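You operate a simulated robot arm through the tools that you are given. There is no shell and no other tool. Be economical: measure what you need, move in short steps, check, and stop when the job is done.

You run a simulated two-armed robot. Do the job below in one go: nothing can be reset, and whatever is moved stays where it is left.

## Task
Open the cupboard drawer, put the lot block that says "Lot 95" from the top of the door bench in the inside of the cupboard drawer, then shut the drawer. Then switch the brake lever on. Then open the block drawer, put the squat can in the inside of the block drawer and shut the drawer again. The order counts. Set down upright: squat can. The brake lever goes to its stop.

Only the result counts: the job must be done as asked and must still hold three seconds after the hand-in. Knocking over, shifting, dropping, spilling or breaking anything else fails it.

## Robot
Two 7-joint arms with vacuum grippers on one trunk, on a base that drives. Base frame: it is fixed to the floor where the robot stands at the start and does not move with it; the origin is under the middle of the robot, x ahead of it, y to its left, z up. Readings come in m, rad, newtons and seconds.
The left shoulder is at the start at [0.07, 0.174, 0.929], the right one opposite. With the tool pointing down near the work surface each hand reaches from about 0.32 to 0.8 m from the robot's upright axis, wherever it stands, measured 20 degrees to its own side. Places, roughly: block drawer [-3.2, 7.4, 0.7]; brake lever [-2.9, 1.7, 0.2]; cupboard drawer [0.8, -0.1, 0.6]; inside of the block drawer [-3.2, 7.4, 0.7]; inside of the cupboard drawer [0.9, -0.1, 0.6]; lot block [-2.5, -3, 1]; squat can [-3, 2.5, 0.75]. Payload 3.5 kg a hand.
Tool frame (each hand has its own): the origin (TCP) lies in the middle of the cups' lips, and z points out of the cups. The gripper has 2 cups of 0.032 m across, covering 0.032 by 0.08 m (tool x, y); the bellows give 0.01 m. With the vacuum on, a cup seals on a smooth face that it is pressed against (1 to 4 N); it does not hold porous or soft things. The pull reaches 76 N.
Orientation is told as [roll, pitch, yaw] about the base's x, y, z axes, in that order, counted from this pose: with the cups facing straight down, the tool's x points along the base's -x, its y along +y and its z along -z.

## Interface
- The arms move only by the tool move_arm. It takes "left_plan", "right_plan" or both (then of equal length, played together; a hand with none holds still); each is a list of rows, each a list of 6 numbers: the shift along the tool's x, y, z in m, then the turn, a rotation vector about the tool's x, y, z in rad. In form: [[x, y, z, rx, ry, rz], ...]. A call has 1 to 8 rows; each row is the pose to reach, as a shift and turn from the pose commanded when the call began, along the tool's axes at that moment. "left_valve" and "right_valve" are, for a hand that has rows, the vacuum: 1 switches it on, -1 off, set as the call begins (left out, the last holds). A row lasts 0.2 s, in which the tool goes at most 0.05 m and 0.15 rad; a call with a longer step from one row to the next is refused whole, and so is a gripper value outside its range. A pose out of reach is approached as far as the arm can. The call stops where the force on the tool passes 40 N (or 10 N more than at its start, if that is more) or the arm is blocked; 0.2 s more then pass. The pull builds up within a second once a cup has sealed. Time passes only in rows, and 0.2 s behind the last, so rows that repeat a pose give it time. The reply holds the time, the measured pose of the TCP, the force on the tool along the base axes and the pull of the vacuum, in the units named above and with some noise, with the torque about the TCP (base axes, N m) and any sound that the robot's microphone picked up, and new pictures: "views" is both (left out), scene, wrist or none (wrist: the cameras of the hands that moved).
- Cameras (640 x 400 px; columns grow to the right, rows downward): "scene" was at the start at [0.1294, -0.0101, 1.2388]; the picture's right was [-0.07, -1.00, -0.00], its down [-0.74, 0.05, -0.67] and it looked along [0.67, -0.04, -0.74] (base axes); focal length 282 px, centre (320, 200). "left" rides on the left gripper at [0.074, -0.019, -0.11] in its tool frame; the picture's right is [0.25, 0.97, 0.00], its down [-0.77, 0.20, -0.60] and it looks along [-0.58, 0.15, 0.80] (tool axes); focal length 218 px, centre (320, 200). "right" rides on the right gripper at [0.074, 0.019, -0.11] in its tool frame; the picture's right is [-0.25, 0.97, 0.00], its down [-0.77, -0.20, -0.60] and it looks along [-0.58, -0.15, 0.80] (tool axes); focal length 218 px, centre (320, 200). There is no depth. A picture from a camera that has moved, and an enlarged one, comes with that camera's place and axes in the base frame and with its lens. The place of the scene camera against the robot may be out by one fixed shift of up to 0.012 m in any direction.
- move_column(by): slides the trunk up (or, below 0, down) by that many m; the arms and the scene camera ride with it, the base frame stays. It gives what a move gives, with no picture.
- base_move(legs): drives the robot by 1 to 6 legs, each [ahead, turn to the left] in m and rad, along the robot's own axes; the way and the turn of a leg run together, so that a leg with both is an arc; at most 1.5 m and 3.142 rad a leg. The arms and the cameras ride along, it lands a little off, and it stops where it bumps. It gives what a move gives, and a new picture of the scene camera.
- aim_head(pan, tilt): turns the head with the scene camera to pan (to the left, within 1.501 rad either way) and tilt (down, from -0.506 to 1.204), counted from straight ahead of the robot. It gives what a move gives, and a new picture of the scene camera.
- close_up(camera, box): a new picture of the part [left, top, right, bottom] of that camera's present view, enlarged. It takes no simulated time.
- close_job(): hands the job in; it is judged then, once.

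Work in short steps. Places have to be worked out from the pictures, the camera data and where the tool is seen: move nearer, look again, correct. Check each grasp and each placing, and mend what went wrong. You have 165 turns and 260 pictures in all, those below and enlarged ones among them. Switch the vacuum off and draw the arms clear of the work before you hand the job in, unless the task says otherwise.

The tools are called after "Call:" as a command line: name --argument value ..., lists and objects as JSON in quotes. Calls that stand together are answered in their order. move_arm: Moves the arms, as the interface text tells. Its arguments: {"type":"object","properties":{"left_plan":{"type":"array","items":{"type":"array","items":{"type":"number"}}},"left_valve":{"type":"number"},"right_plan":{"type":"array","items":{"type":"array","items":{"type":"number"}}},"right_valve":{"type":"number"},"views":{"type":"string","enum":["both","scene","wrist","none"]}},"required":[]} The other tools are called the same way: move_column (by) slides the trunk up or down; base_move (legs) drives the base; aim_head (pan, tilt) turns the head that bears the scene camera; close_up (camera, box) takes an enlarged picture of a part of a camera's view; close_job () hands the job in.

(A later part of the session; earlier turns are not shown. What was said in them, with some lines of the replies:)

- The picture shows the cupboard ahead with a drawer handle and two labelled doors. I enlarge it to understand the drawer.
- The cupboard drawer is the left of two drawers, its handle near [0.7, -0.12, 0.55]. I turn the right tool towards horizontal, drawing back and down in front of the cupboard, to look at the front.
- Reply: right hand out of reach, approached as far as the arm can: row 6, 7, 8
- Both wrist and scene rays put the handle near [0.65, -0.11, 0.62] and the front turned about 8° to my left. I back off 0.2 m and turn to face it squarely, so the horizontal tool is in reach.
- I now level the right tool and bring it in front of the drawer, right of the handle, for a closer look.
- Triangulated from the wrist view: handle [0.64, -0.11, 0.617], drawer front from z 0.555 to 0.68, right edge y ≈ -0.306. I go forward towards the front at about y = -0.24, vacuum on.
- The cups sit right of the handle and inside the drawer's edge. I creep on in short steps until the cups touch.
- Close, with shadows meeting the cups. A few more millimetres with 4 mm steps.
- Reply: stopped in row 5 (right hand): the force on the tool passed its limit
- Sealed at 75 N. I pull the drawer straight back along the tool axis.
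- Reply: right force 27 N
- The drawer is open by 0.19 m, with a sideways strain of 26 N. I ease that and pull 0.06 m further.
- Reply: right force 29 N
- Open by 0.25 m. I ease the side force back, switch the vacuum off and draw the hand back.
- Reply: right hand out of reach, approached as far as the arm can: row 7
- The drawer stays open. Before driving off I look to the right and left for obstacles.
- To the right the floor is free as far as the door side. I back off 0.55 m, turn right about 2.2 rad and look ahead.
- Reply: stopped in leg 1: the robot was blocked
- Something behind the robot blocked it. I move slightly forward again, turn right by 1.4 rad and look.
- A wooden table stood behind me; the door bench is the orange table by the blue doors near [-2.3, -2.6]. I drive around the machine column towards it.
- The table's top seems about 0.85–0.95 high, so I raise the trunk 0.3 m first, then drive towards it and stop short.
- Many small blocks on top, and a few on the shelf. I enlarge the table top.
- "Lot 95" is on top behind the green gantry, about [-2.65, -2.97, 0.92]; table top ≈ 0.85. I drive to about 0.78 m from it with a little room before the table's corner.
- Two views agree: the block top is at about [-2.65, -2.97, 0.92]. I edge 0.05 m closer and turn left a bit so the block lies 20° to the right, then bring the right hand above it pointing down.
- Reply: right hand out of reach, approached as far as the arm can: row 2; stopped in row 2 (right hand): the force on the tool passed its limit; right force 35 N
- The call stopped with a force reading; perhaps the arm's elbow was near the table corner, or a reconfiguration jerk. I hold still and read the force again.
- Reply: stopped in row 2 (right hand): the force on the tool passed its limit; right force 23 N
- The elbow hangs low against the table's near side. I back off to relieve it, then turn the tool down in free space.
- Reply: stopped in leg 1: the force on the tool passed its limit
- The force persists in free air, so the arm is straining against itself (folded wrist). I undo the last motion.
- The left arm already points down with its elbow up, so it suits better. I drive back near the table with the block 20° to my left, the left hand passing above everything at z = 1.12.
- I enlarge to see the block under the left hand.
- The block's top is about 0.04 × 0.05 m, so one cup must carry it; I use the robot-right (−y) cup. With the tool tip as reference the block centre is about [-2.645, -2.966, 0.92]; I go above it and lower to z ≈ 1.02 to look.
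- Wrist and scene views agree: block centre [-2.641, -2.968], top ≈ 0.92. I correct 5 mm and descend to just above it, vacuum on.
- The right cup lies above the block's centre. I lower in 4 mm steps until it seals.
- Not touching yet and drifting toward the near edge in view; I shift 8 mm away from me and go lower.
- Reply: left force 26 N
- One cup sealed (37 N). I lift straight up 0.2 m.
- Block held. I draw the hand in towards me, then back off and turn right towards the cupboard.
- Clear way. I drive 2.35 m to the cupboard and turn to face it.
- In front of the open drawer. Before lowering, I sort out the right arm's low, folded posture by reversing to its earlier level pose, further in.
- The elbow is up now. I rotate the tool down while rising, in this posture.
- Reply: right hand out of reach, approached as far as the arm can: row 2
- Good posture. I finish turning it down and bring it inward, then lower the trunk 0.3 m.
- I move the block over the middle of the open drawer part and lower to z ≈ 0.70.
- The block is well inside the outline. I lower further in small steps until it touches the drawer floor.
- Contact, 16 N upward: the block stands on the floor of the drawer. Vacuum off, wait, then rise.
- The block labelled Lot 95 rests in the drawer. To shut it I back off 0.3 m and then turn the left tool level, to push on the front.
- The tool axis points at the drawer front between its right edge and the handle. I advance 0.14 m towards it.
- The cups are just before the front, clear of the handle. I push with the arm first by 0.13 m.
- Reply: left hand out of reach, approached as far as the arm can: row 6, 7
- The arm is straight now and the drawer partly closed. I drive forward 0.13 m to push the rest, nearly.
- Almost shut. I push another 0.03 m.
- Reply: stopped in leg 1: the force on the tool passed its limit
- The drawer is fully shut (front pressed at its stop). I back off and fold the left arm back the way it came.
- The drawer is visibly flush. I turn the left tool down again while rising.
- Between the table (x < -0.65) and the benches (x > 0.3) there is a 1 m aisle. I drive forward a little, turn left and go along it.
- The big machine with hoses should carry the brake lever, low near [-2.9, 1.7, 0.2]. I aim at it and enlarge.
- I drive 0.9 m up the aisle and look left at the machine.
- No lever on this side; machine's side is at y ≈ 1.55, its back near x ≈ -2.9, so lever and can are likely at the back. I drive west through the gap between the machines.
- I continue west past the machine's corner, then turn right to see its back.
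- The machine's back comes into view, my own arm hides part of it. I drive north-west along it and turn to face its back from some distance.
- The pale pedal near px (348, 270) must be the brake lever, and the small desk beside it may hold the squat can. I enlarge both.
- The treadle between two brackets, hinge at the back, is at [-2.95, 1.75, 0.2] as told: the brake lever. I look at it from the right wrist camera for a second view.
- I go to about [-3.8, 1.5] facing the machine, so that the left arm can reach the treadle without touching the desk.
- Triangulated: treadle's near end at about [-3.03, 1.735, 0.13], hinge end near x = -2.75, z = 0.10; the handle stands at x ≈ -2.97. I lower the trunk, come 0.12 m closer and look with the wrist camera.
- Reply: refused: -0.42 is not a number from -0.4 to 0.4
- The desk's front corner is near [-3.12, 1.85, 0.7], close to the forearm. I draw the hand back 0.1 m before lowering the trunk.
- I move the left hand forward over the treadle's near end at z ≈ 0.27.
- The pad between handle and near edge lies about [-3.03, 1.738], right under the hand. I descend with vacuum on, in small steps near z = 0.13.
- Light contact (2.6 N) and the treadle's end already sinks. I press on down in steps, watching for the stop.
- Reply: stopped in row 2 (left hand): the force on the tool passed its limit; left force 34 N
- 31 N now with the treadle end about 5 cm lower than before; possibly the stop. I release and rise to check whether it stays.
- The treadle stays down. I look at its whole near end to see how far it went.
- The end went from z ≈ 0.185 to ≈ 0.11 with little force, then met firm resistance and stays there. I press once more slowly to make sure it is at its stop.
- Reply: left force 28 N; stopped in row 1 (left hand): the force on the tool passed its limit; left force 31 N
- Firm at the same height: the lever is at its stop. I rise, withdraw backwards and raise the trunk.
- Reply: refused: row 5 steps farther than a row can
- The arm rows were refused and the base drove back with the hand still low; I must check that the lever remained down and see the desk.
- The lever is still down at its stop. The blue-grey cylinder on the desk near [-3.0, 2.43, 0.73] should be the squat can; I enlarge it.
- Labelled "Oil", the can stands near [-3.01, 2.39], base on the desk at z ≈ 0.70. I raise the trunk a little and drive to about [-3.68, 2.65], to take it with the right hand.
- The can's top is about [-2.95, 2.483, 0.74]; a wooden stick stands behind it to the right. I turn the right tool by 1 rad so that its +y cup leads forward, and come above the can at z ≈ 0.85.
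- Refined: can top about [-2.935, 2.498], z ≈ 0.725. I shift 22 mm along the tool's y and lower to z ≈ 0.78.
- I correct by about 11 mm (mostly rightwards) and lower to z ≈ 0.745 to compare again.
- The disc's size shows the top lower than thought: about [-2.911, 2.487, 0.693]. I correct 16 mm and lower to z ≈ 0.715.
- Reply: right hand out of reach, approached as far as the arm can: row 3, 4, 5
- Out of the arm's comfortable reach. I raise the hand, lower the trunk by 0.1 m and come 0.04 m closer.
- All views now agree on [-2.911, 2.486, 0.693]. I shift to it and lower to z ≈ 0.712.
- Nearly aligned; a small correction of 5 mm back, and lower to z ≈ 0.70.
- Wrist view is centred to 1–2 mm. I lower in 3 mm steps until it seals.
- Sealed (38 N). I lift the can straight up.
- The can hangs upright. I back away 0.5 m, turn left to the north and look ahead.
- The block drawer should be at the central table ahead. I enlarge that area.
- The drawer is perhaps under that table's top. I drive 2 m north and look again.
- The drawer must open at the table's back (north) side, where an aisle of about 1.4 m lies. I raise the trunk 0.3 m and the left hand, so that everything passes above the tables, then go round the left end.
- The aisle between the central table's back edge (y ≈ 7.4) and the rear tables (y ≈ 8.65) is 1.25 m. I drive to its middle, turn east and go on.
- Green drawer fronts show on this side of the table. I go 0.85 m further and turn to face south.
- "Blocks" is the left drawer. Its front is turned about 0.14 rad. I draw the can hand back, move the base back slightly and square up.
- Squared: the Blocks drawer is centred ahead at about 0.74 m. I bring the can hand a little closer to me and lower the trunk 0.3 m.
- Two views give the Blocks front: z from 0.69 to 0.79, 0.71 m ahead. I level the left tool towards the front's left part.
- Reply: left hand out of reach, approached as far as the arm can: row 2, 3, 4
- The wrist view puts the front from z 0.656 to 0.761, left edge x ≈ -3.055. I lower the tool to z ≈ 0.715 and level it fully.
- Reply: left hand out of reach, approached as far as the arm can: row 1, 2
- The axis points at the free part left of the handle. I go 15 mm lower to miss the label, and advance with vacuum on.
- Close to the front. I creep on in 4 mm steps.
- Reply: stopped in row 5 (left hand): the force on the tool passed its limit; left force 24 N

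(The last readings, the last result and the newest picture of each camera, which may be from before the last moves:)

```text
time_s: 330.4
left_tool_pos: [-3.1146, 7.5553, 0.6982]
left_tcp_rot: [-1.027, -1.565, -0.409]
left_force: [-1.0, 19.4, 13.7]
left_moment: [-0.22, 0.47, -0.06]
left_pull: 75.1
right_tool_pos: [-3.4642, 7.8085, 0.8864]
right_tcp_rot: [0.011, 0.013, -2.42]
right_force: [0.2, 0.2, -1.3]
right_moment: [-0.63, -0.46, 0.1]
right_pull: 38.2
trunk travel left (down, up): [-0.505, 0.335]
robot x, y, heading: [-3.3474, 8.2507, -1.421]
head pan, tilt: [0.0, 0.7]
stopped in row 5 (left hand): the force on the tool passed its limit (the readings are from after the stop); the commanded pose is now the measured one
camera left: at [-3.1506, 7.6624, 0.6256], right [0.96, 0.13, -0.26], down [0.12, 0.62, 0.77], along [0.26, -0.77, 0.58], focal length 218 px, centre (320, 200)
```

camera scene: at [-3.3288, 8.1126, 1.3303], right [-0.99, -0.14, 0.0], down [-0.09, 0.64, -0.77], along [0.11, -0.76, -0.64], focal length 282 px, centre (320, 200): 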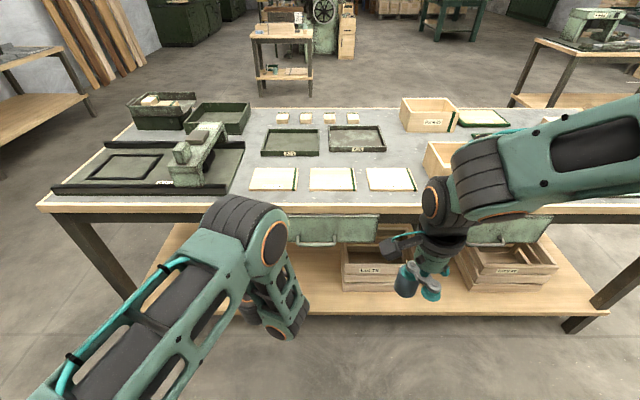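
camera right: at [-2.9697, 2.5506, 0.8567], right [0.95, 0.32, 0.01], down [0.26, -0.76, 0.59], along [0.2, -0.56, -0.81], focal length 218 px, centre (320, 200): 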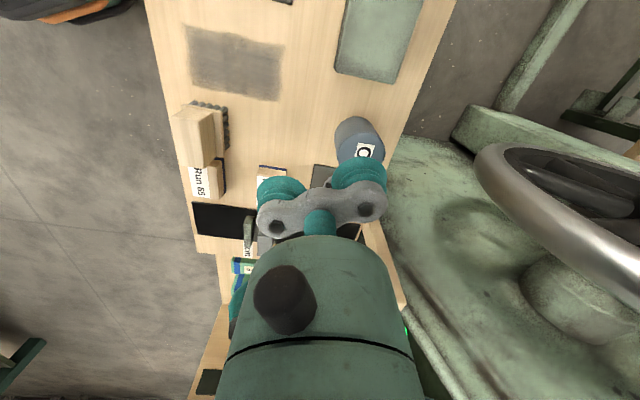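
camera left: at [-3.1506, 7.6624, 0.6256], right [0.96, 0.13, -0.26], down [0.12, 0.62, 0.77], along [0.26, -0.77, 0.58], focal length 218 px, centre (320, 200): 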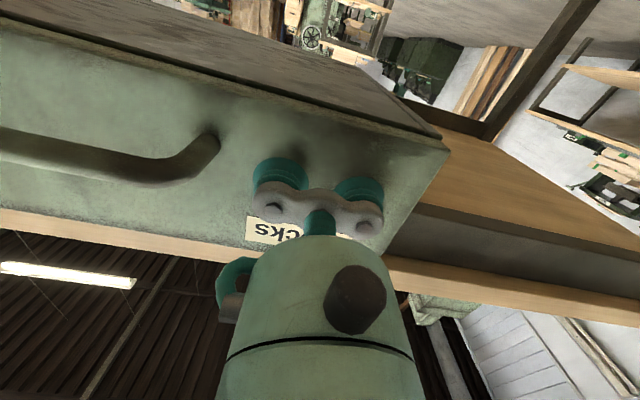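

Sealed at 75 N. I pull 0.07 m with the arm first, then the rest by driving back.

Call:
move_arm --left_plan '[[0, 0, -0.015, 0, 0, 0], [0, 0, -0.03, 0, 0, 0], [0, 0, -0.05, 0, 0, 0], [0, 0, -0.07, 0, 0, 0], [0, 0, -0.07, 0, 0, 0]]' --views "scene"

```text
time_s: 331.6
left_tool_pos: [-3.126, 7.6246, 0.6989]
left_tcp_rot: [-0.97, -1.565, -0.466]
left_force: [-3.0, 0.0, 30.3]
left_moment: [0.15, -0.02, 0.05]
left_pull: 75.7
right_tool_pos: [-3.4651, 7.8084, 0.8874]
right_tcp_rot: [0.014, 0.014, -2.422]
right_force: [0.1, -0.1, -1.2]
right_moment: [-0.63, -0.52, 0.07]
right_pull: 37.9
trunk travel left (down, up): [-0.505, 0.335]
robot x, y, heading: [-3.3522, 8.2559, -1.423]
head pan, tilt: [0.0, 0.7]
camera scene: at [-3.3306, 8.1174, 1.331], right [-0.99, -0.15, 0.0], down [-0.09, 0.63, -0.77], along [0.11, -0.76, -0.64], focal length 282 px, centre (320, 200)
```

scene: 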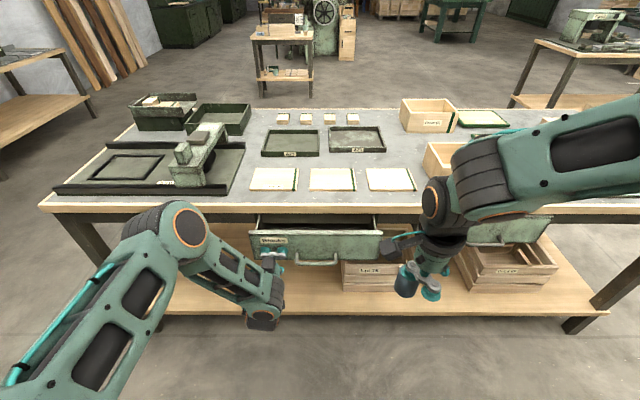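

It opens well. I relieve the vertical strain slightly and drive back 0.12 m to open further.

Call:
move_arm --left_plan '[[-0.003, 0, 0, 0, 0, 0], [-0.005, 0, 0, 0, 0, 0]]' --views "none"

Call:
base_move --legs '[[-0.12, 0]]'

```text
time_s: 332.2
left_tool_pos: [-3.1251, 7.6231, 0.6996]
left_tcp_rot: [-0.254, -1.557, -1.179]
left_force: [-2.3, 1.0, 3.5]
left_moment: [-0.31, 0.38, 0.02]
left_pull: 75.4
right_tool_pos: [-3.4646, 7.8044, 0.8849]
right_tcp_rot: [0.01, 0.014, -2.423]
right_force: [0.3, -0.8, -1.3]
right_moment: [-0.62, -0.49, 0.1]
right_pull: 37.3
trunk travel left (down, up): [-0.505, 0.335]
robot x, y, heading: [-3.3469, 8.2495, -1.425]
head pan, tilt: [0.0, 0.7]
```

```text
time_s: 333.4
left_tool_pos: [-3.1431, 7.7414, 0.6982]
left_tcp_rot: [-0.257, -1.558, -1.178]
left_force: [-0.3, -0.9, -17.7]
left_moment: [-0.17, -0.07, 0.12]
left_pull: 75.6
right_tool_pos: [-3.4819, 7.9225, 0.8854]
right_tcp_rot: [0.008, 0.013, -2.422]
right_force: [0.3, -0.4, -0.9]
right_moment: [-0.67, -0.47, 0.1]
right_pull: 37.1
trunk travel left (down, up): [-0.505, 0.335]
robot x, y, heading: [-3.3657, 8.3708, -1.428]
head pan, tilt: [0.0, 0.7]
camera scene: at [-3.3455, 8.2305, 1.33], right [-0.99, -0.15, 0.0], down [-0.09, 0.64, -0.76], along [0.11, -0.76, -0.64], focal length 282 px, centre (320, 200)
```

scene: 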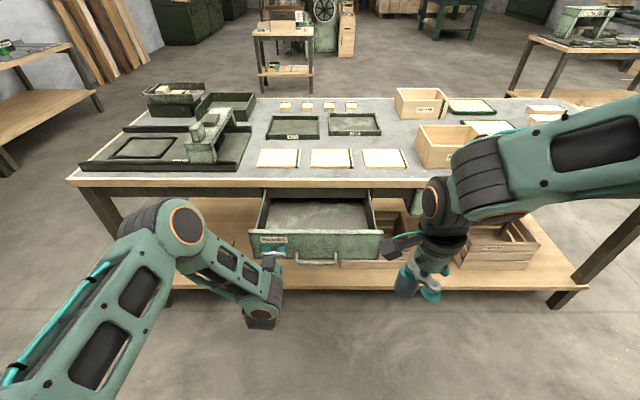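

Open by about 0.19 m; I keep the left cups holding the drawer still. Now the right hand carries the can over the open part, at about [-3.25, 7.64].

Call:
move_arm --right_plan '[[-0.0015, 0.043, 0, 0, 0, 0], [-0.003, 0.086, 0, 0, 0, 0], [-0.0045, 0.129, 0, 0, 0, 0], [-0.006, 0.172, 0, 0, 0, 0], [-0.0075, 0.215, 0, 0, 0, 0], [-0.009, 0.258, 0, 0, 0, 0], [-0.0105, 0.3, 0, 0, 0, 0], [-0.012, 0.341, 0, 0, 0, 0]]'

Call:
close_up --camera "scene" --box '[230, 150, 430, 280]'

```text
time_s: 335.2
left_tool_pos: [-3.1417, 7.7393, 0.6983]
left_tcp_rot: [-0.244, -1.558, -1.188]
left_force: [3.4, -2.9, -8.4]
left_moment: [-0.44, 0.44, 0.3]
left_pull: 74.9
right_tool_pos: [-3.2665, 7.6558, 0.8858]
right_tcp_rot: [0.003, 0.016, -2.424]
right_force: [0.5, -0.9, -1.7]
right_moment: [-0.63, -0.52, 0.08]
right_pull: 37.7
trunk travel left (down, up): [-0.505, 0.335]
robot x, y, heading: [-3.365, 8.367, -1.423]
head pan, tilt: [0.0, 0.7]
camera scene: at [-3.3465, 8.2279, 1.3303], right [-0.99, -0.15, 0.0], down [-0.09, 0.64, -0.76], along [0.11, -0.76, -0.65], focal length 282 px, centre (320, 200)
camera right: at [-3.2, 7.6918, 0.9983], right [0.45, -0.9, 0.0], down [-0.72, -0.36, 0.59], along [-0.53, -0.26, -0.81], focal length 218 px, centre (320, 200)
```

scene: 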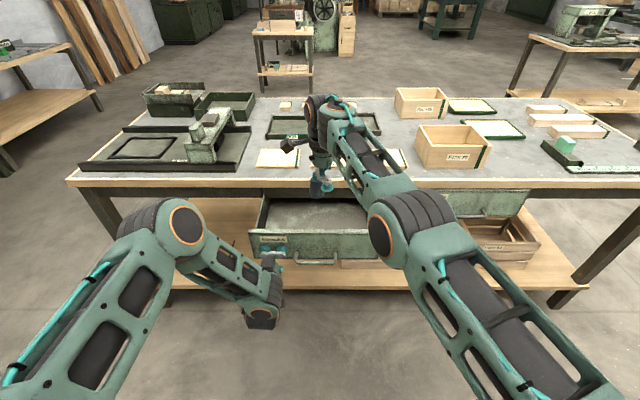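
right: 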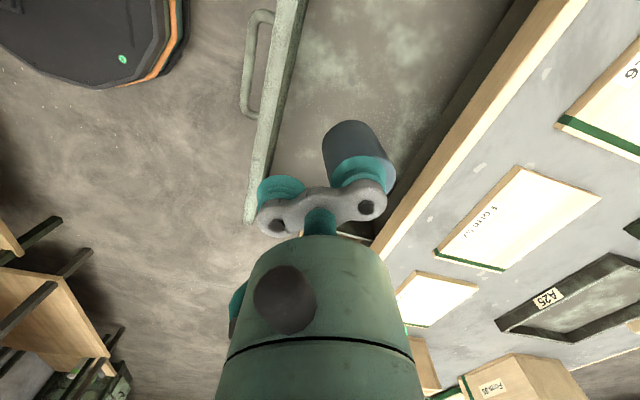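

```text
3.08 times, centred on (330, 215) of scene
camera zoom: at [-3.3465, 8.2279, 1.3303], right [-0.99, -0.15, 0.0], down [-0.09, 0.64, -0.76], along [0.11, -0.76, -0.65], focal length 867 px, centre (289, 154)
```

zoom: 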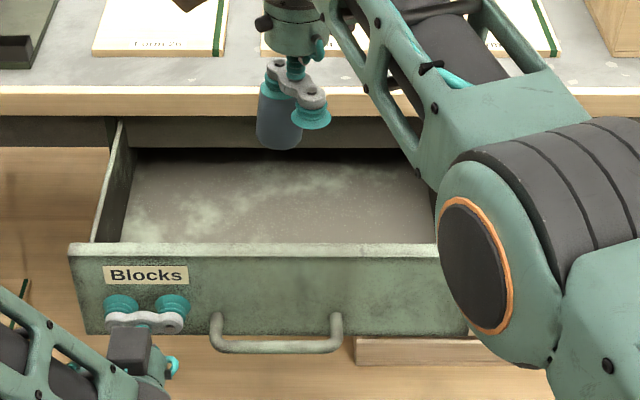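

The opening spans y 7.535–7.70 here. I shift 14 mm towards the table and lower to z ≈ 0.79.

Call:
move_arm --right_plan '[[-0.009, 0.0105, 0, 0, 0, 0], [-0.009, 0.0105, 0.03, 0, 0, 0], [-0.009, 0.0105, 0.06, 0, 0, 0], [-0.009, 0.0105, 0.09, 0, 0, 0], [-0.009, 0.0105, 0.09, 0, 0, 0]]' --views "wrist"

Call:
close_up --camera "scene" --box '[250, 150, 390, 250]'

```text
time_s: 336.4
left_tool_pos: [-3.1423, 7.7412, 0.6987]
left_tcp_rot: [-0.24, -1.557, -1.194]
left_force: [-0.4, 0.0, -9.5]
left_moment: [-0.15, -0.01, 0.03]
left_pull: 75.5
right_tool_pos: [-3.2672, 7.6569, 0.8015]
right_tcp_rot: [0.008, 0.014, -2.423]
right_force: [0.3, 0.0, -1.7]
right_moment: [-0.63, -0.49, 0.1]
right_pull: 37.3
right hand out of reach, approached as far as the arm can: row 1, 2, 3, 4, 5
trunk travel left (down, up): [-0.505, 0.335]
robot x, y, heading: [-3.3671, 8.3722, -1.423]
head pan, tilt: [0.0, 0.7]
camera right: at [-3.2007, 7.6912, 0.9135], right [0.45, -0.89, 0.0], down [-0.72, -0.36, 0.59], along [-0.53, -0.27, -0.81], focal length 218 px, centre (320, 200)
```

right: 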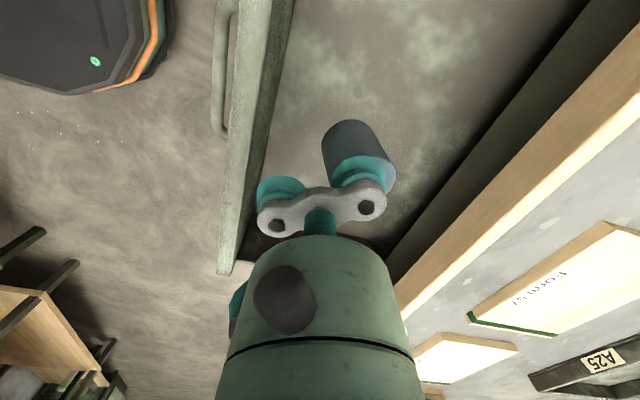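

```text
4.00 times, centred on (320, 200) of scene
camera zoom: at [-3.3456, 8.2305, 1.3301], right [-0.99, -0.15, 0.0], down [-0.09, 0.64, -0.76], along [0.11, -0.76, -0.64], focal length 1127 px, centre (320, 200)
```

zoom: 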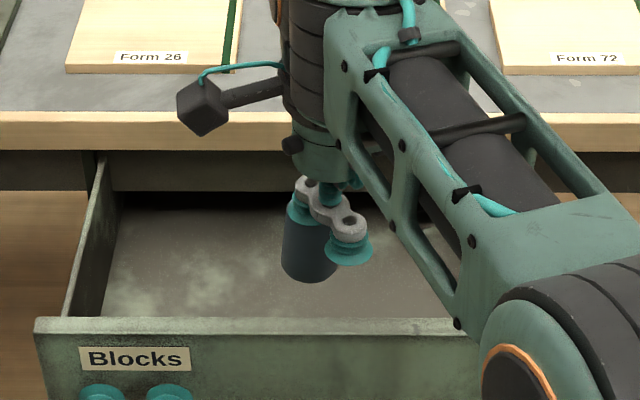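

The right arm is at its reach limit. I raise the can again and draw it back, let go with the left cups and move that hand aside, so that the base can come nearer.

Call:
move_arm --right_plan '[[0, 0, -0.03, 0, 0, 0], [0, 0, -0.06, 0, 0, 0], [0.01, -0.02, -0.09, 0, 0, 0], [0.025, -0.045, -0.09, 0, 0, 0], [0.035, -0.06, -0.09, 0, 0, 0]]' --views "none"

Call:
move_arm --left_plan '[[0, 0, 0, 0, 0, 0], [0, 0, -0.008, 0, 0, 0], [0, 0.03, -0.014, 0, 0, 0], [0, 0.07, -0.014, 0, 0, 0], [0, 0.11, -0.014, 0, 0, 0], [0, 0.15, -0.014, 0, 0, 0], [0, 0.19, -0.014, 0, 0, 0]]' --left_valve -1 --views "scene"

```text
time_s: 337.6
left_tool_pos: [-3.1422, 7.7409, 0.6991]
left_tcp_rot: [-0.239, -1.559, -1.197]
left_force: [0.0, 2.0, -7.7]
left_moment: [-0.19, 0.03, 0.03]
left_pull: 76.1
right_tool_pos: [-3.2822, 7.7252, 0.8922]
right_tcp_rot: [0.009, 0.013, -2.424]
right_force: [0.0, 1.3, -1.4]
right_moment: [-0.6, -0.5, 0.1]
right_pull: 38.1
trunk travel left (down, up): [-0.505, 0.335]
robot x, y, heading: [-3.3638, 8.372, -1.423]
head pan, tilt: [0.0, 0.7]
```

```text
time_s: 339.2
left_tool_pos: [-2.9548, 7.7817, 0.7]
left_tcp_rot: [-0.313, -1.56, -1.122]
left_force: [0.0, 0.6, 0.2]
left_moment: [0.02, 0.0, -0.06]
left_pull: 0.0
right_tool_pos: [-3.2814, 7.7254, 0.8934]
right_tcp_rot: [0.008, 0.014, -2.424]
right_force: [0.5, 0.6, -1.1]
right_moment: [-0.61, -0.5, 0.1]
right_pull: 37.7
trunk travel left (down, up): [-0.505, 0.335]
robot x, y, heading: [-3.368, 8.367, -1.423]
head pan, tilt: [0.0, 0.7]
camera scene: at [-3.3454, 8.2314, 1.3303], right [-0.99, -0.15, 0.0], down [-0.09, 0.64, -0.76], along [0.11, -0.76, -0.64], focal length 282 px, centre (320, 200)
```

scene: 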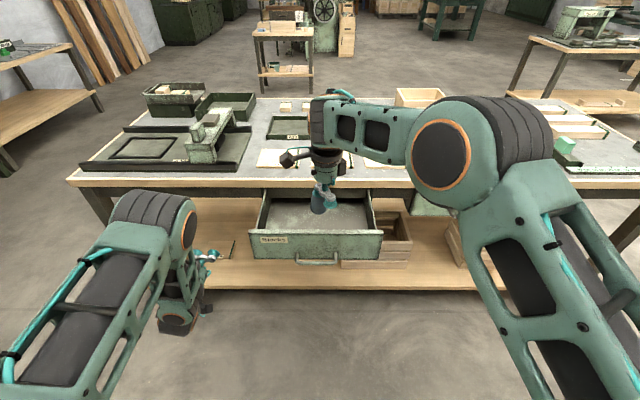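

Left hand is clear of the drawer. I drive 0.07 m forward.

Call:
base_move --legs '[[0.07, 0]]'

```text
time_s: 340.3
left_tool_pos: [-2.9476, 7.7118, 0.6985]
left_tcp_rot: [-0.227, -1.557, -1.205]
left_force: [-0.1, -0.8, 0.0]
left_moment: [-0.01, -0.04, -0.01]
left_pull: 0.0
right_tool_pos: [-3.2721, 7.655, 0.8916]
right_tcp_rot: [0.006, 0.015, -2.423]
right_force: [-0.1, 0.2, -1.5]
right_moment: [-0.6, -0.49, 0.07]
right_pull: 37.2
trunk travel left (down, up): [-0.505, 0.335]
robot x, y, heading: [-3.3593, 8.2992, -1.422]
head pan, tilt: [0.0, 0.7]
camera scene: at [-3.3356, 8.1608, 1.33], right [-0.99, -0.15, 0.0], down [-0.09, 0.64, -0.76], along [0.11, -0.76, -0.65], focal length 282 px, centre (320, 200)
```

scene: 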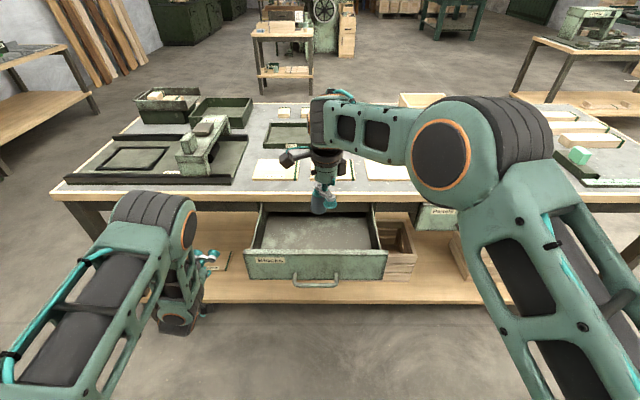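

Call:
move_arm --right_plan '[[-0.002, 0.0115, 0, 0, 0, 0], [-0.002, 0.0115, 0.03, 0, 0, 0], [-0.002, 0.0115, 0.06, 0, 0, 0], [-0.002, 0.0115, 0.09, 0, 0, 0], [-0.002, 0.0115, 0.105, 0, 0, 0], [-0.002, 0.0115, 0.105, 0, 0, 0]]' --views "wrist"

Call:
close_up --camera "scene" --box '[250, 160, 390, 260]'

```text
time_s: 341.7
left_tool_pos: [-2.9469, 7.7127, 0.6987]
left_tcp_rot: [-0.258, -1.56, -1.175]
left_force: [0.3, -1.8, -0.3]
left_moment: [0.01, -0.03, 0.01]
left_pull: 0.1
right_tool_pos: [-3.2642, 7.6468, 0.788]
right_tcp_rot: [0.008, 0.014, -2.423]
right_force: [-0.3, 0.1, -1.5]
right_moment: [-0.63, -0.5, 0.09]
right_pull: 37.9
trunk travel left (down, up): [-0.505, 0.335]
robot x, y, heading: [-3.3531, 8.2997, -1.426]
head pan, tilt: [0.0, 0.7]
camera right: at [-3.1985, 7.6827, 0.8999], right [0.45, -0.89, 0.01], down [-0.72, -0.36, 0.59], along [-0.53, -0.27, -0.81], focal length 218 px, centre (320, 200)
```

right: 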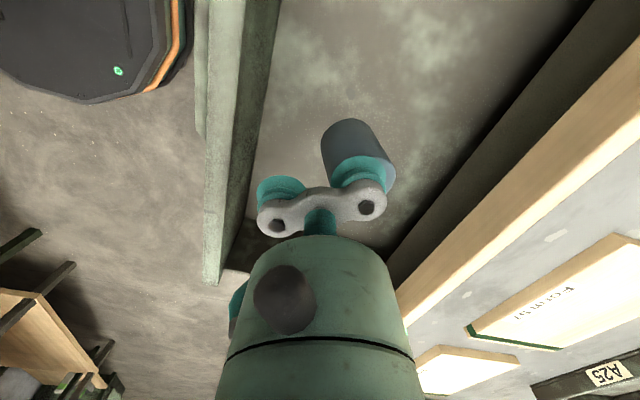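

```text
4.00 times, centred on (320, 210) of scene
camera zoom: at [-3.3359, 8.1627, 1.3303], right [-0.99, -0.15, 0.0], down [-0.09, 0.64, -0.76], along [0.11, -0.76, -0.64], focal length 1127 px, centre (320, 160)
```

zoom: 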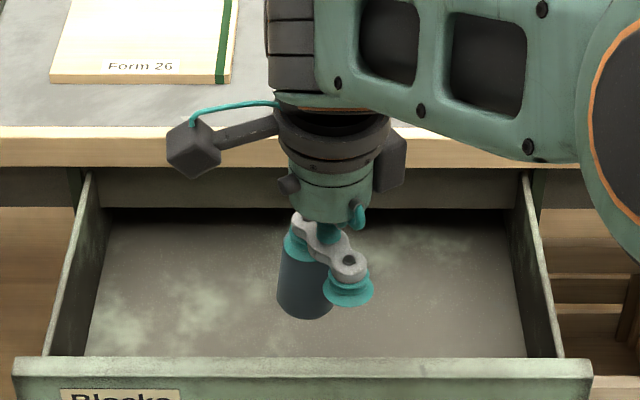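

Well placed. I lower on in small steps until the can touches the floor of the drawer.

Call:
move_arm --right_plan '[[0, 0, 0.012, 0, 0, 0], [0, 0, 0.024, 0, 0, 0], [0, 0, 0.032, 0, 0, 0], [0, 0, 0.038, 0, 0, 0], [0, 0, 0.043, 0, 0, 0], [0, 0, 0.043, 0, 0, 0]]' --views "none"

Call:
close_up --camera "scene" --box '[250, 160, 390, 260]'

```text
time_s: 343.1
left_tool_pos: [-2.9469, 7.713, 0.7002]
left_tcp_rot: [-0.257, -1.557, -1.175]
left_force: [-0.3, -0.8, 0.3]
left_moment: [-0.03, -0.03, 0.0]
left_pull: 0.0
right_tool_pos: [-3.2643, 7.6474, 0.744]
right_tcp_rot: [0.008, 0.014, -2.421]
right_force: [-0.3, 0.6, -1.4]
right_moment: [-0.63, -0.51, 0.05]
right_pull: 37.6
trunk travel left (down, up): [-0.505, 0.335]
robot x, y, heading: [-3.3541, 8.3011, -1.424]
head pan, tilt: [0.0, 0.7]
```

```text
4.00 times, centred on (320, 210) of scene
camera zoom: at [-3.3359, 8.1627, 1.3303], right [-0.99, -0.15, 0.0], down [-0.09, 0.64, -0.76], along [0.11, -0.76, -0.64], focal length 1127 px, centre (320, 160)
```

zoom: 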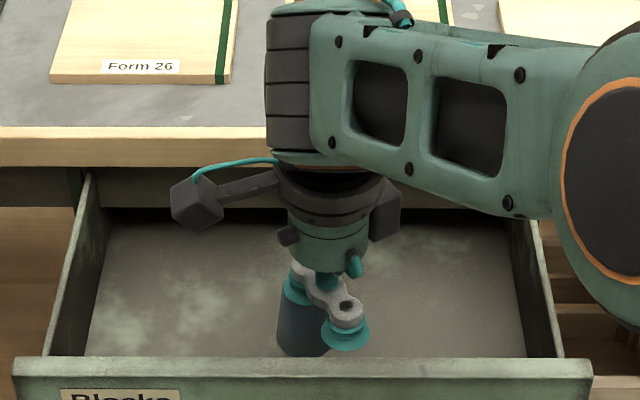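

Call:
move_arm --right_plan '[[0, 0, 0.006, 0, 0, 0], [0, 0, 0.011, 0, 0, 0], [0, 0, 0.016, 0, 0, 0], [0, 0, 0.02, 0, 0, 0], [0, 0, 0.02, 0, 0, 0]]' --views "wrist"

```text
time_s: 344.3
left_tool_pos: [-2.9461, 7.714, 0.7009]
left_tcp_rot: [-0.308, -1.562, -1.126]
left_force: [0.1, -0.1, 0.4]
left_moment: [-0.01, 0.02, 0.03]
left_pull: 0.0
right_tool_pos: [-3.2638, 7.6487, 0.7271]
right_tcp_rot: [0.012, 0.012, -2.425]
right_force: [-1.8, 1.0, 17.1]
right_moment: [-1.14, -0.54, 0.08]
right_pull: 37.7
trunk travel left (down, up): [-0.505, 0.335]
robot x, y, heading: [-3.3569, 8.3003, -1.424]
head pan, tilt: [0.0, 0.7]
camera right: at [-3.1971, 7.6834, 0.8389], right [0.45, -0.9, 0.01], down [-0.72, -0.35, 0.59], along [-0.53, -0.27, -0.81], focal length 218 px, centre (320, 200)
```

right: 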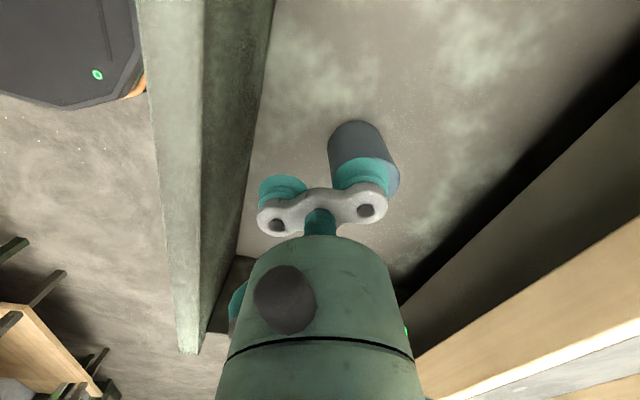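

The can stands on the floor (17 N). I ease up slightly, vacuum off.

Call:
move_arm --right_plan '[[0, 0, -0.003, 0, 0, 0], [0, 0, -0.003, 0, 0, 0], [0, 0, -0.003, 0, 0, 0], [0, 0, -0.003, 0, 0, 0]]' --right_valve -1 --views "none"

Call:
move_arm --right_plan '[[0, 0, -0.008, 0, 0, 0], [0, 0, -0.02, 0, 0, 0], [0, 0, -0.05, 0, 0, 0], [0, 0, -0.09, 0, 0, 0], [0, 0, -0.13, 0, 0, 0], [0, 0, -0.17, 0, 0, 0]]' --views "wrist"

Call:
close_up --camera "scene" --box '[250, 160, 390, 260]'

```text
time_s: 345.3
left_tool_pos: [-2.9458, 7.7131, 0.6997]
left_tcp_rot: [-0.257, -1.559, -1.175]
left_force: [0.1, 0.3, 0.3]
left_moment: [0.03, -0.01, 0.02]
left_pull: 0.1
right_tool_pos: [-3.2637, 7.6468, 0.7278]
right_tcp_rot: [0.01, 0.013, -2.423]
right_force: [-0.7, -0.3, -0.1]
right_moment: [-0.03, -0.03, -0.03]
right_pull: 0.1
trunk travel left (down, up): [-0.505, 0.335]
robot x, y, heading: [-3.3552, 8.3041, -1.425]
head pan, tilt: [0.0, 0.7]
```

```text
time_s: 346.7
left_tool_pos: [-2.9456, 7.7131, 0.7009]
left_tcp_rot: [-0.284, -1.56, -1.152]
left_force: [0.6, -1.1, 0.2]
left_moment: [0.02, -0.03, 0.03]
left_pull: 0.2
right_tool_pos: [-3.2659, 7.648, 0.8982]
right_tcp_rot: [0.009, 0.014, -2.422]
right_force: [0.8, 0.5, 0.2]
right_moment: [-0.03, -0.01, 0.01]
right_pull: 0.1
trunk travel left (down, up): [-0.505, 0.335]
robot x, y, heading: [-3.3594, 8.2985, -1.426]
head pan, tilt: [0.0, 0.7]
camera right: at [-3.1992, 7.6821, 1.0112], right [0.45, -0.89, 0.01], down [-0.72, -0.36, 0.59], along [-0.53, -0.27, -0.81], focal length 218 px, centre (320, 200)
```

right: 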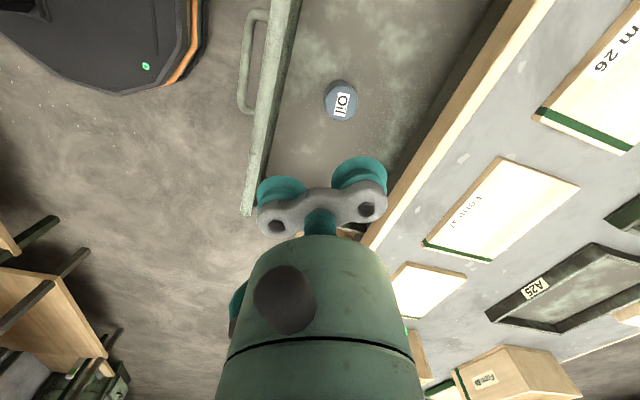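

```text
4.00 times, centred on (320, 210) of scene
camera zoom: at [-3.3359, 8.1636, 1.3303], right [-0.99, -0.15, 0.0], down [-0.09, 0.64, -0.77], along [0.11, -0.76, -0.64], focal length 1127 px, centre (320, 160)
```

zoom: 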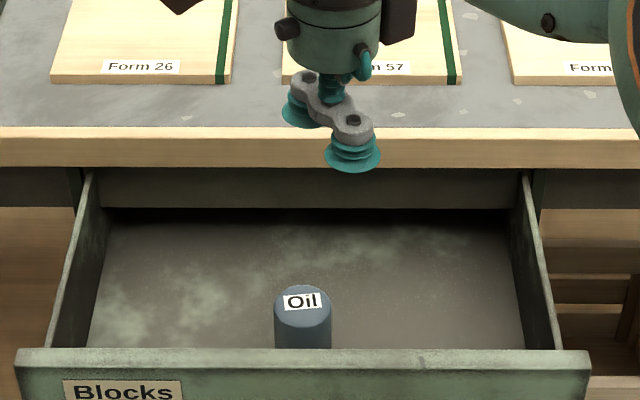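

The can stands upright in the Blocks drawer. I back off 0.1 m and bring the left hand in front of the drawer front again.

Call:
base_move --legs '[[-0.1, 0]]'

Call:
move_arm --left_plan '[[0, -0.04, 0, 0, 0, 0], [0, -0.08, 0, 0, 0, 0], [0, -0.12, 0, 0, 0, 0], [0, -0.16, 0, 0, 0, 0], [0, -0.19, 0, 0, 0, 0]]' --views "both"

```text
time_s: 347.8
left_tool_pos: [-2.9622, 7.8128, 0.6994]
left_tcp_rot: [-0.281, -1.56, -1.152]
left_force: [0.3, 0.2, 0.4]
left_moment: [0.01, 0.02, 0.0]
left_pull: 0.0
right_tool_pos: [-3.2814, 7.7456, 0.899]
right_tcp_rot: [0.011, 0.014, -2.423]
right_force: [0.0, 0.2, 0.5]
right_moment: [0.0, 0.02, 0.0]
right_pull: 0.1
trunk travel left (down, up): [-0.505, 0.335]
robot x, y, heading: [-3.3706, 8.3986, -1.426]
head pan, tilt: [0.0, 0.7]
camera scene: at [-3.3506, 8.2624, 1.3304], right [-0.99, -0.15, 0.0], down [-0.09, 0.64, -0.77], along [0.11, -0.76, -0.64], focal length 282 px, centre (320, 200)
```

scene: 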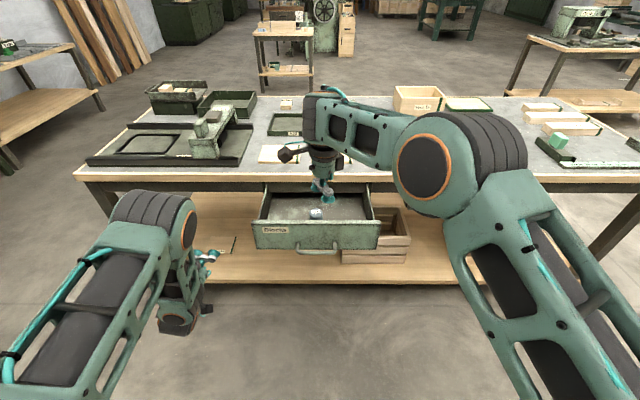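

```text
time_s: 349.0
left_tool_pos: [-3.15, 7.7861, 0.7008]
left_tcp_rot: [-0.218, -1.559, -1.215]
left_force: [0.3, 0.2, -0.6]
left_moment: [0.0, 0.0, 0.0]
left_pull: 0.1
right_tool_pos: [-3.2809, 7.7445, 0.8982]
right_tcp_rot: [0.009, 0.016, -2.422]
right_force: [0.5, 0.6, 0.4]
right_moment: [-0.01, -0.01, -0.01]
right_pull: 0.2
trunk travel left (down, up): [-0.505, 0.335]
robot x, y, heading: [-3.3751, 8.3994, -1.426]
head pan, tilt: [0.0, 0.7]
camera scene: at [-3.3508, 8.2612, 1.3303], right [-0.99, -0.15, 0.0], down [-0.09, 0.64, -0.76], along [0.11, -0.76, -0.64], focal length 282 px, centre (320, 200)
camera left: at [-3.1845, 7.8925, 0.6288], right [0.96, 0.14, -0.26], down [0.12, 0.62, 0.78], along [0.26, -0.77, 0.58], focal length 218 px, centre (320, 200)
```

scene: 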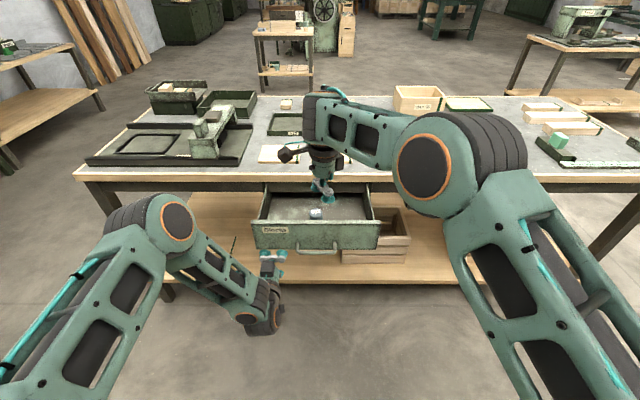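
left: 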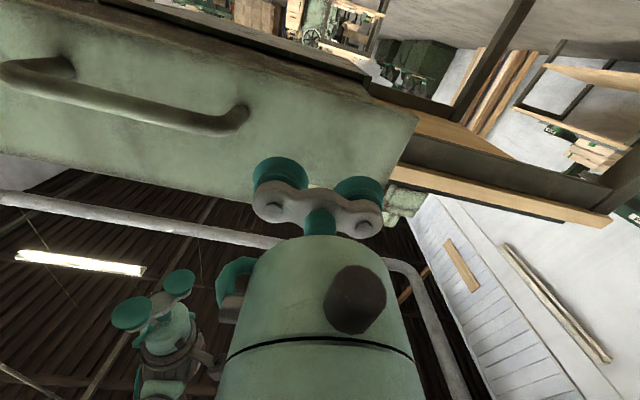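

Aligned left of the handle. I push gently, about 1 cm per row, so that the can does not tip.

Call:
move_arm --left_plan '[[0, 0, 0.015, 0, 0, 0], [0, 0, 0.028, 0, 0, 0], [0, 0, 0.038, 0, 0, 0], [0, 0, 0.047, 0, 0, 0], [0, 0, 0.057, 0, 0, 0], [0, 0, 0.068, 0, 0, 0], [0, 0, 0.08, 0, 0, 0], [0, 0, 0.09, 0, 0, 0]]' --views "scene"

```text
time_s: 350.8
left_tool_pos: [-3.1362, 7.6959, 0.7007]
left_tcp_rot: [-0.259, -1.561, -1.174]
left_force: [0.3, 0.2, 0.8]
left_moment: [-0.01, 0.01, 0.02]
left_pull: 0.2
right_tool_pos: [-3.2816, 7.7459, 0.8977]
right_tcp_rot: [0.009, 0.014, -2.422]
right_force: [-0.4, -0.6, -0.8]
right_moment: [0.01, 0.02, 0.01]
right_pull: 0.0
trunk travel left (down, up): [-0.505, 0.335]
robot x, y, heading: [-3.3772, 8.3965, -1.427]
head pan, tilt: [0.0, 0.7]
camera scene: at [-3.3506, 8.2614, 1.3303], right [-0.99, -0.15, 0.0], down [-0.09, 0.64, -0.76], along [0.11, -0.76, -0.64], focal length 282 px, centre (320, 200)
```

scene: 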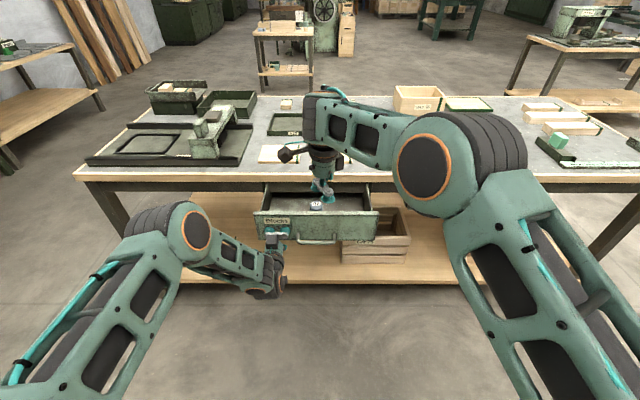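

It moves; the can stays upright. On with the next 9 cm.

Call:
move_arm --left_plan '[[0, 0, 0.01, 0, 0, 0], [0, 0, 0.021, 0, 0, 0], [0, 0, 0.032, 0, 0, 0], [0, 0, 0.043, 0, 0, 0], [0, 0, 0.054, 0, 0, 0], [0, 0, 0.065, 0, 0, 0], [0, 0, 0.076, 0, 0, 0], [0, 0, 0.087, 0, 0, 0]]' --views "scene"

Call:
close_up --camera "scene" --box '[240, 160, 400, 260]'

```text
time_s: 352.6
left_tool_pos: [-3.125, 7.6109, 0.699]
left_tcp_rot: [-0.229, -1.56, -1.202]
left_force: [0.5, 0.4, -0.6]
left_moment: [0.01, 0.0, 0.02]
left_pull: 0.1
right_tool_pos: [-3.2812, 7.744, 0.8984]
right_tcp_rot: [0.008, 0.013, -2.423]
right_force: [-0.4, -1.0, -1.0]
right_moment: [-0.01, 0.01, -0.03]
right_pull: 0.0
trunk travel left (down, up): [-0.505, 0.335]
robot x, y, heading: [-3.373, 8.395, -1.425]
head pan, tilt: [0.0, 0.7]
camera scene: at [-3.3505, 8.2612, 1.3303], right [-0.99, -0.15, 0.0], down [-0.09, 0.64, -0.76], along [0.11, -0.76, -0.64], focal length 282 px, centre (320, 200)
```

scene: 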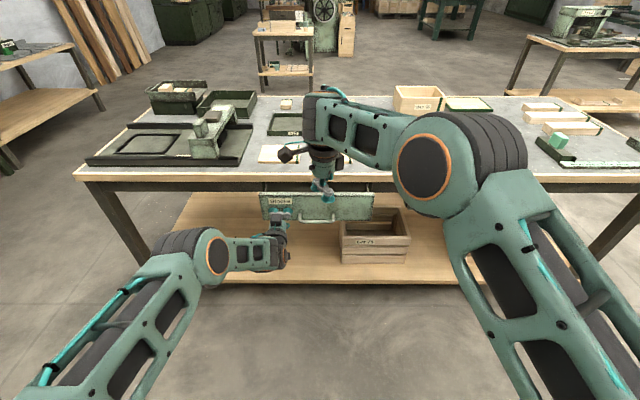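

```text
4.00 times, centred on (320, 210) of scene
camera zoom: at [-3.3505, 8.2612, 1.3303], right [-0.99, -0.15, 0.0], down [-0.09, 0.64, -0.76], along [0.11, -0.76, -0.64], focal length 1127 px, centre (320, 160)
```

zoom: 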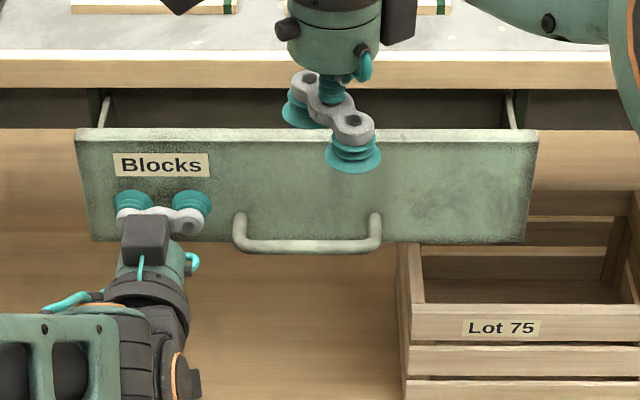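

About 5 cm left; I push on.

Call:
move_arm --left_plan '[[0, 0, 0.009, 0, 0, 0], [0, 0, 0.018, 0, 0, 0], [0, 0, 0.027, 0, 0, 0], [0, 0, 0.036, 0, 0, 0], [0, 0, 0.044, 0, 0, 0], [0, 0, 0.051, 0, 0, 0], [0, 0, 0.057, 0, 0, 0], [0, 0, 0.063, 0, 0, 0]]' --views "none"

Call:
close_up --camera "scene" --box '[240, 160, 400, 260]'

```text
time_s: 354.4
left_tool_pos: [-3.118, 7.5564, 0.6998]
left_tcp_rot: [-0.262, -1.56, -1.173]
left_force: [-1.4, 2.6, 0.1]
left_moment: [-0.03, 0.07, 0.0]
left_pull: 0.0
left hand out of reach, approached as far as the arm can: row 7, 8
right_tool_pos: [-3.2822, 7.7444, 0.8982]
right_tcp_rot: [0.009, 0.015, -2.422]
right_force: [0.1, -0.7, -0.4]
right_moment: [-0.03, -0.02, 0.0]
right_pull: 0.2
trunk travel left (down, up): [-0.505, 0.335]
robot x, y, heading: [-3.3716, 8.3995, -1.426]
head pan, tilt: [0.0, 0.7]
```

```text
4.00 times, centred on (320, 210) of scene
camera zoom: at [-3.3505, 8.2614, 1.3303], right [-0.99, -0.15, 0.0], down [-0.09, 0.64, -0.76], along [0.11, -0.76, -0.64], focal length 1127 px, centre (320, 160)
```

zoom: 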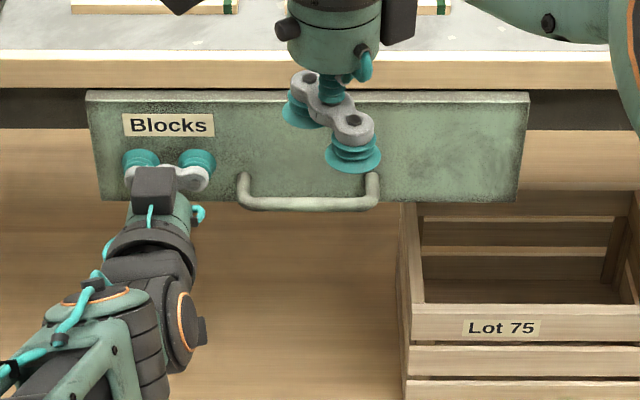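

Nearly shut, arm at its reach. I press the last bit by driving forward 0.02 m.

Call:
base_move --legs '[[0.025, 0]]'

Call:
close_up --camera "scene" --box '[240, 160, 400, 260]'

```text
time_s: 355.3
left_tool_pos: [-3.1162, 7.5462, 0.7023]
left_tcp_rot: [-0.932, -1.566, -0.501]
left_force: [-2.7, 26.0, 8.5]
left_moment: [0.2, -0.03, -0.03]
left_pull: 0.0
right_tool_pos: [-3.2775, 7.7324, 0.9013]
right_tcp_rot: [0.011, 0.012, -2.421]
right_force: [0.5, -0.4, 0.5]
right_moment: [-0.01, -0.03, 0.02]
right_pull: 0.2
trunk travel left (down, up): [-0.505, 0.335]
robot x, y, heading: [-3.3701, 8.3857, -1.418]
head pan, tilt: [0.0, 0.7]
stopped in leg 1: the force on the tool passed its limit (the readings are from after the stop); the commanded pose is now the measured one
camera scene: at [-3.3486, 8.2513, 1.3309], right [-0.99, -0.15, 0.0], down [-0.1, 0.63, -0.77], along [0.11, -0.76, -0.64], focal length 282 px, centre (320, 200)
```

scene: 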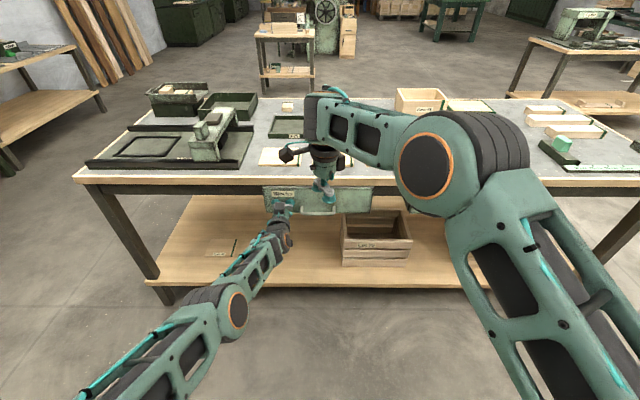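

```text
4.00 times, centred on (320, 210) of scene
camera zoom: at [-3.3486, 8.2513, 1.3309], right [-0.99, -0.15, 0.0], down [-0.1, 0.63, -0.77], along [0.11, -0.76, -0.64], focal length 1127 px, centre (320, 160)
```

zoom: 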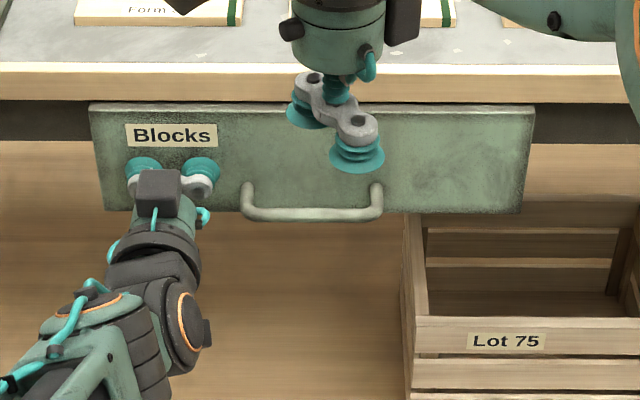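

Firmly shut against its stop. I draw both arms clear of the table.

Call:
move_arm --left_plan '[[0, 0, -0.02, 0, 0, 0], [0, 0, -0.05, 0, 0, 0], [0, 0, -0.08, 0, 0, 0], [0, 0, -0.11, 0, 0, 0], [0, 0, -0.14, 0, 0, 0]]' --right_plan '[[0, 0, -0.03, 0, 0, 0], [0.02, -0.03, -0.05, 0, 0, 0], [0.04, -0.06, -0.06, 0, 0, 0], [0.06, -0.09, -0.06, 0, 0, 0], [0.08, -0.12, -0.06, 0, 0, 0]]' --left_valve -1 --right_valve -1 --views "scene"

Call:
close_up --camera "scene" --box '[230, 150, 490, 270]'

```text
time_s: 356.5
left_tool_pos: [-3.1338, 7.682, 0.6995]
left_tcp_rot: [-0.434, -1.563, -0.998]
left_force: [-0.4, 0.3, 0.0]
left_moment: [0.05, 0.03, -0.02]
left_pull: 0.0
right_tool_pos: [-3.2971, 7.8715, 0.9582]
right_tcp_rot: [0.011, 0.016, -2.422]
right_force: [-0.3, -0.1, -0.1]
right_moment: [0.0, 0.0, -0.01]
right_pull: 0.0
trunk travel left (down, up): [-0.505, 0.335]
robot x, y, heading: [-3.3703, 8.3839, -1.423]
head pan, tilt: [0.0, 0.7]
camera scene: at [-3.3482, 8.2466, 1.3304], right [-0.99, -0.15, 0.0], down [-0.1, 0.64, -0.77], along [0.11, -0.76, -0.64], focal length 282 px, centre (320, 200)
```

scene: 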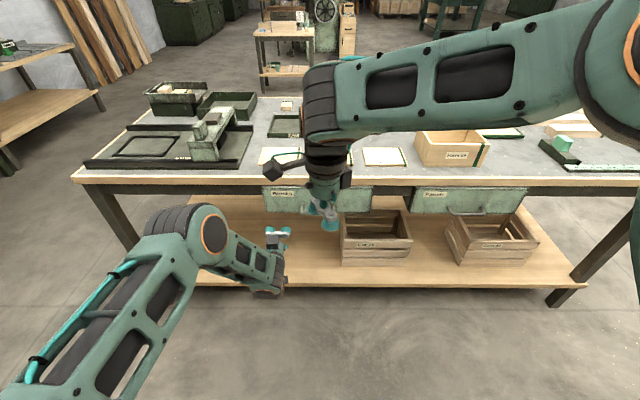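

```text
2.46 times, centred on (360, 210) of scene
camera zoom: at [-3.3482, 8.2466, 1.3304], right [-0.99, -0.15, 0.0], down [-0.1, 0.64, -0.77], along [0.11, -0.76, -0.64], focal length 694 px, centre (222, 175)
```

zoom: 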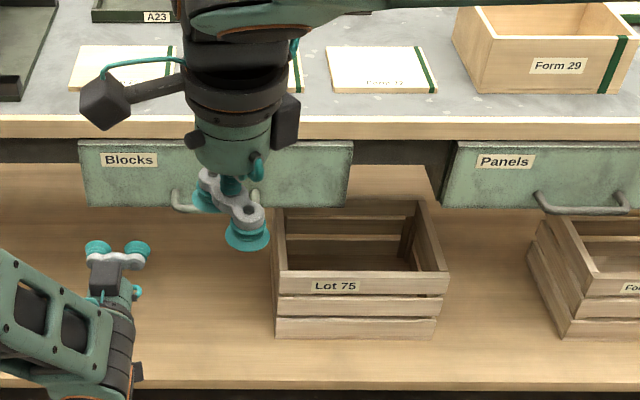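

Both drawers are flush with the table, the vacuum is off and the arms are clear. I hand the job in.

Call:
close_job

```text
The job is handed in.
```

I did the job in the order asked and handed it in:
- **Cupboard drawer:** the "Lot 95" block is inside and the drawer is shut.
- **Brake lever:** I took the treadle at the machine's back to be the brake lever. It is pressed down to its stop.
- **Block drawer:** the squat can, labelled "Oil", stood upright when I last saw it, just before the last few centimetres of closing. The "Blocks" drawer is shut.

The base bumped a wooden table behind it once early on. The left hand was also still resting on the brake lever when I backed off. I did not inspect the table afterwards, but the lever was still down when I checked.
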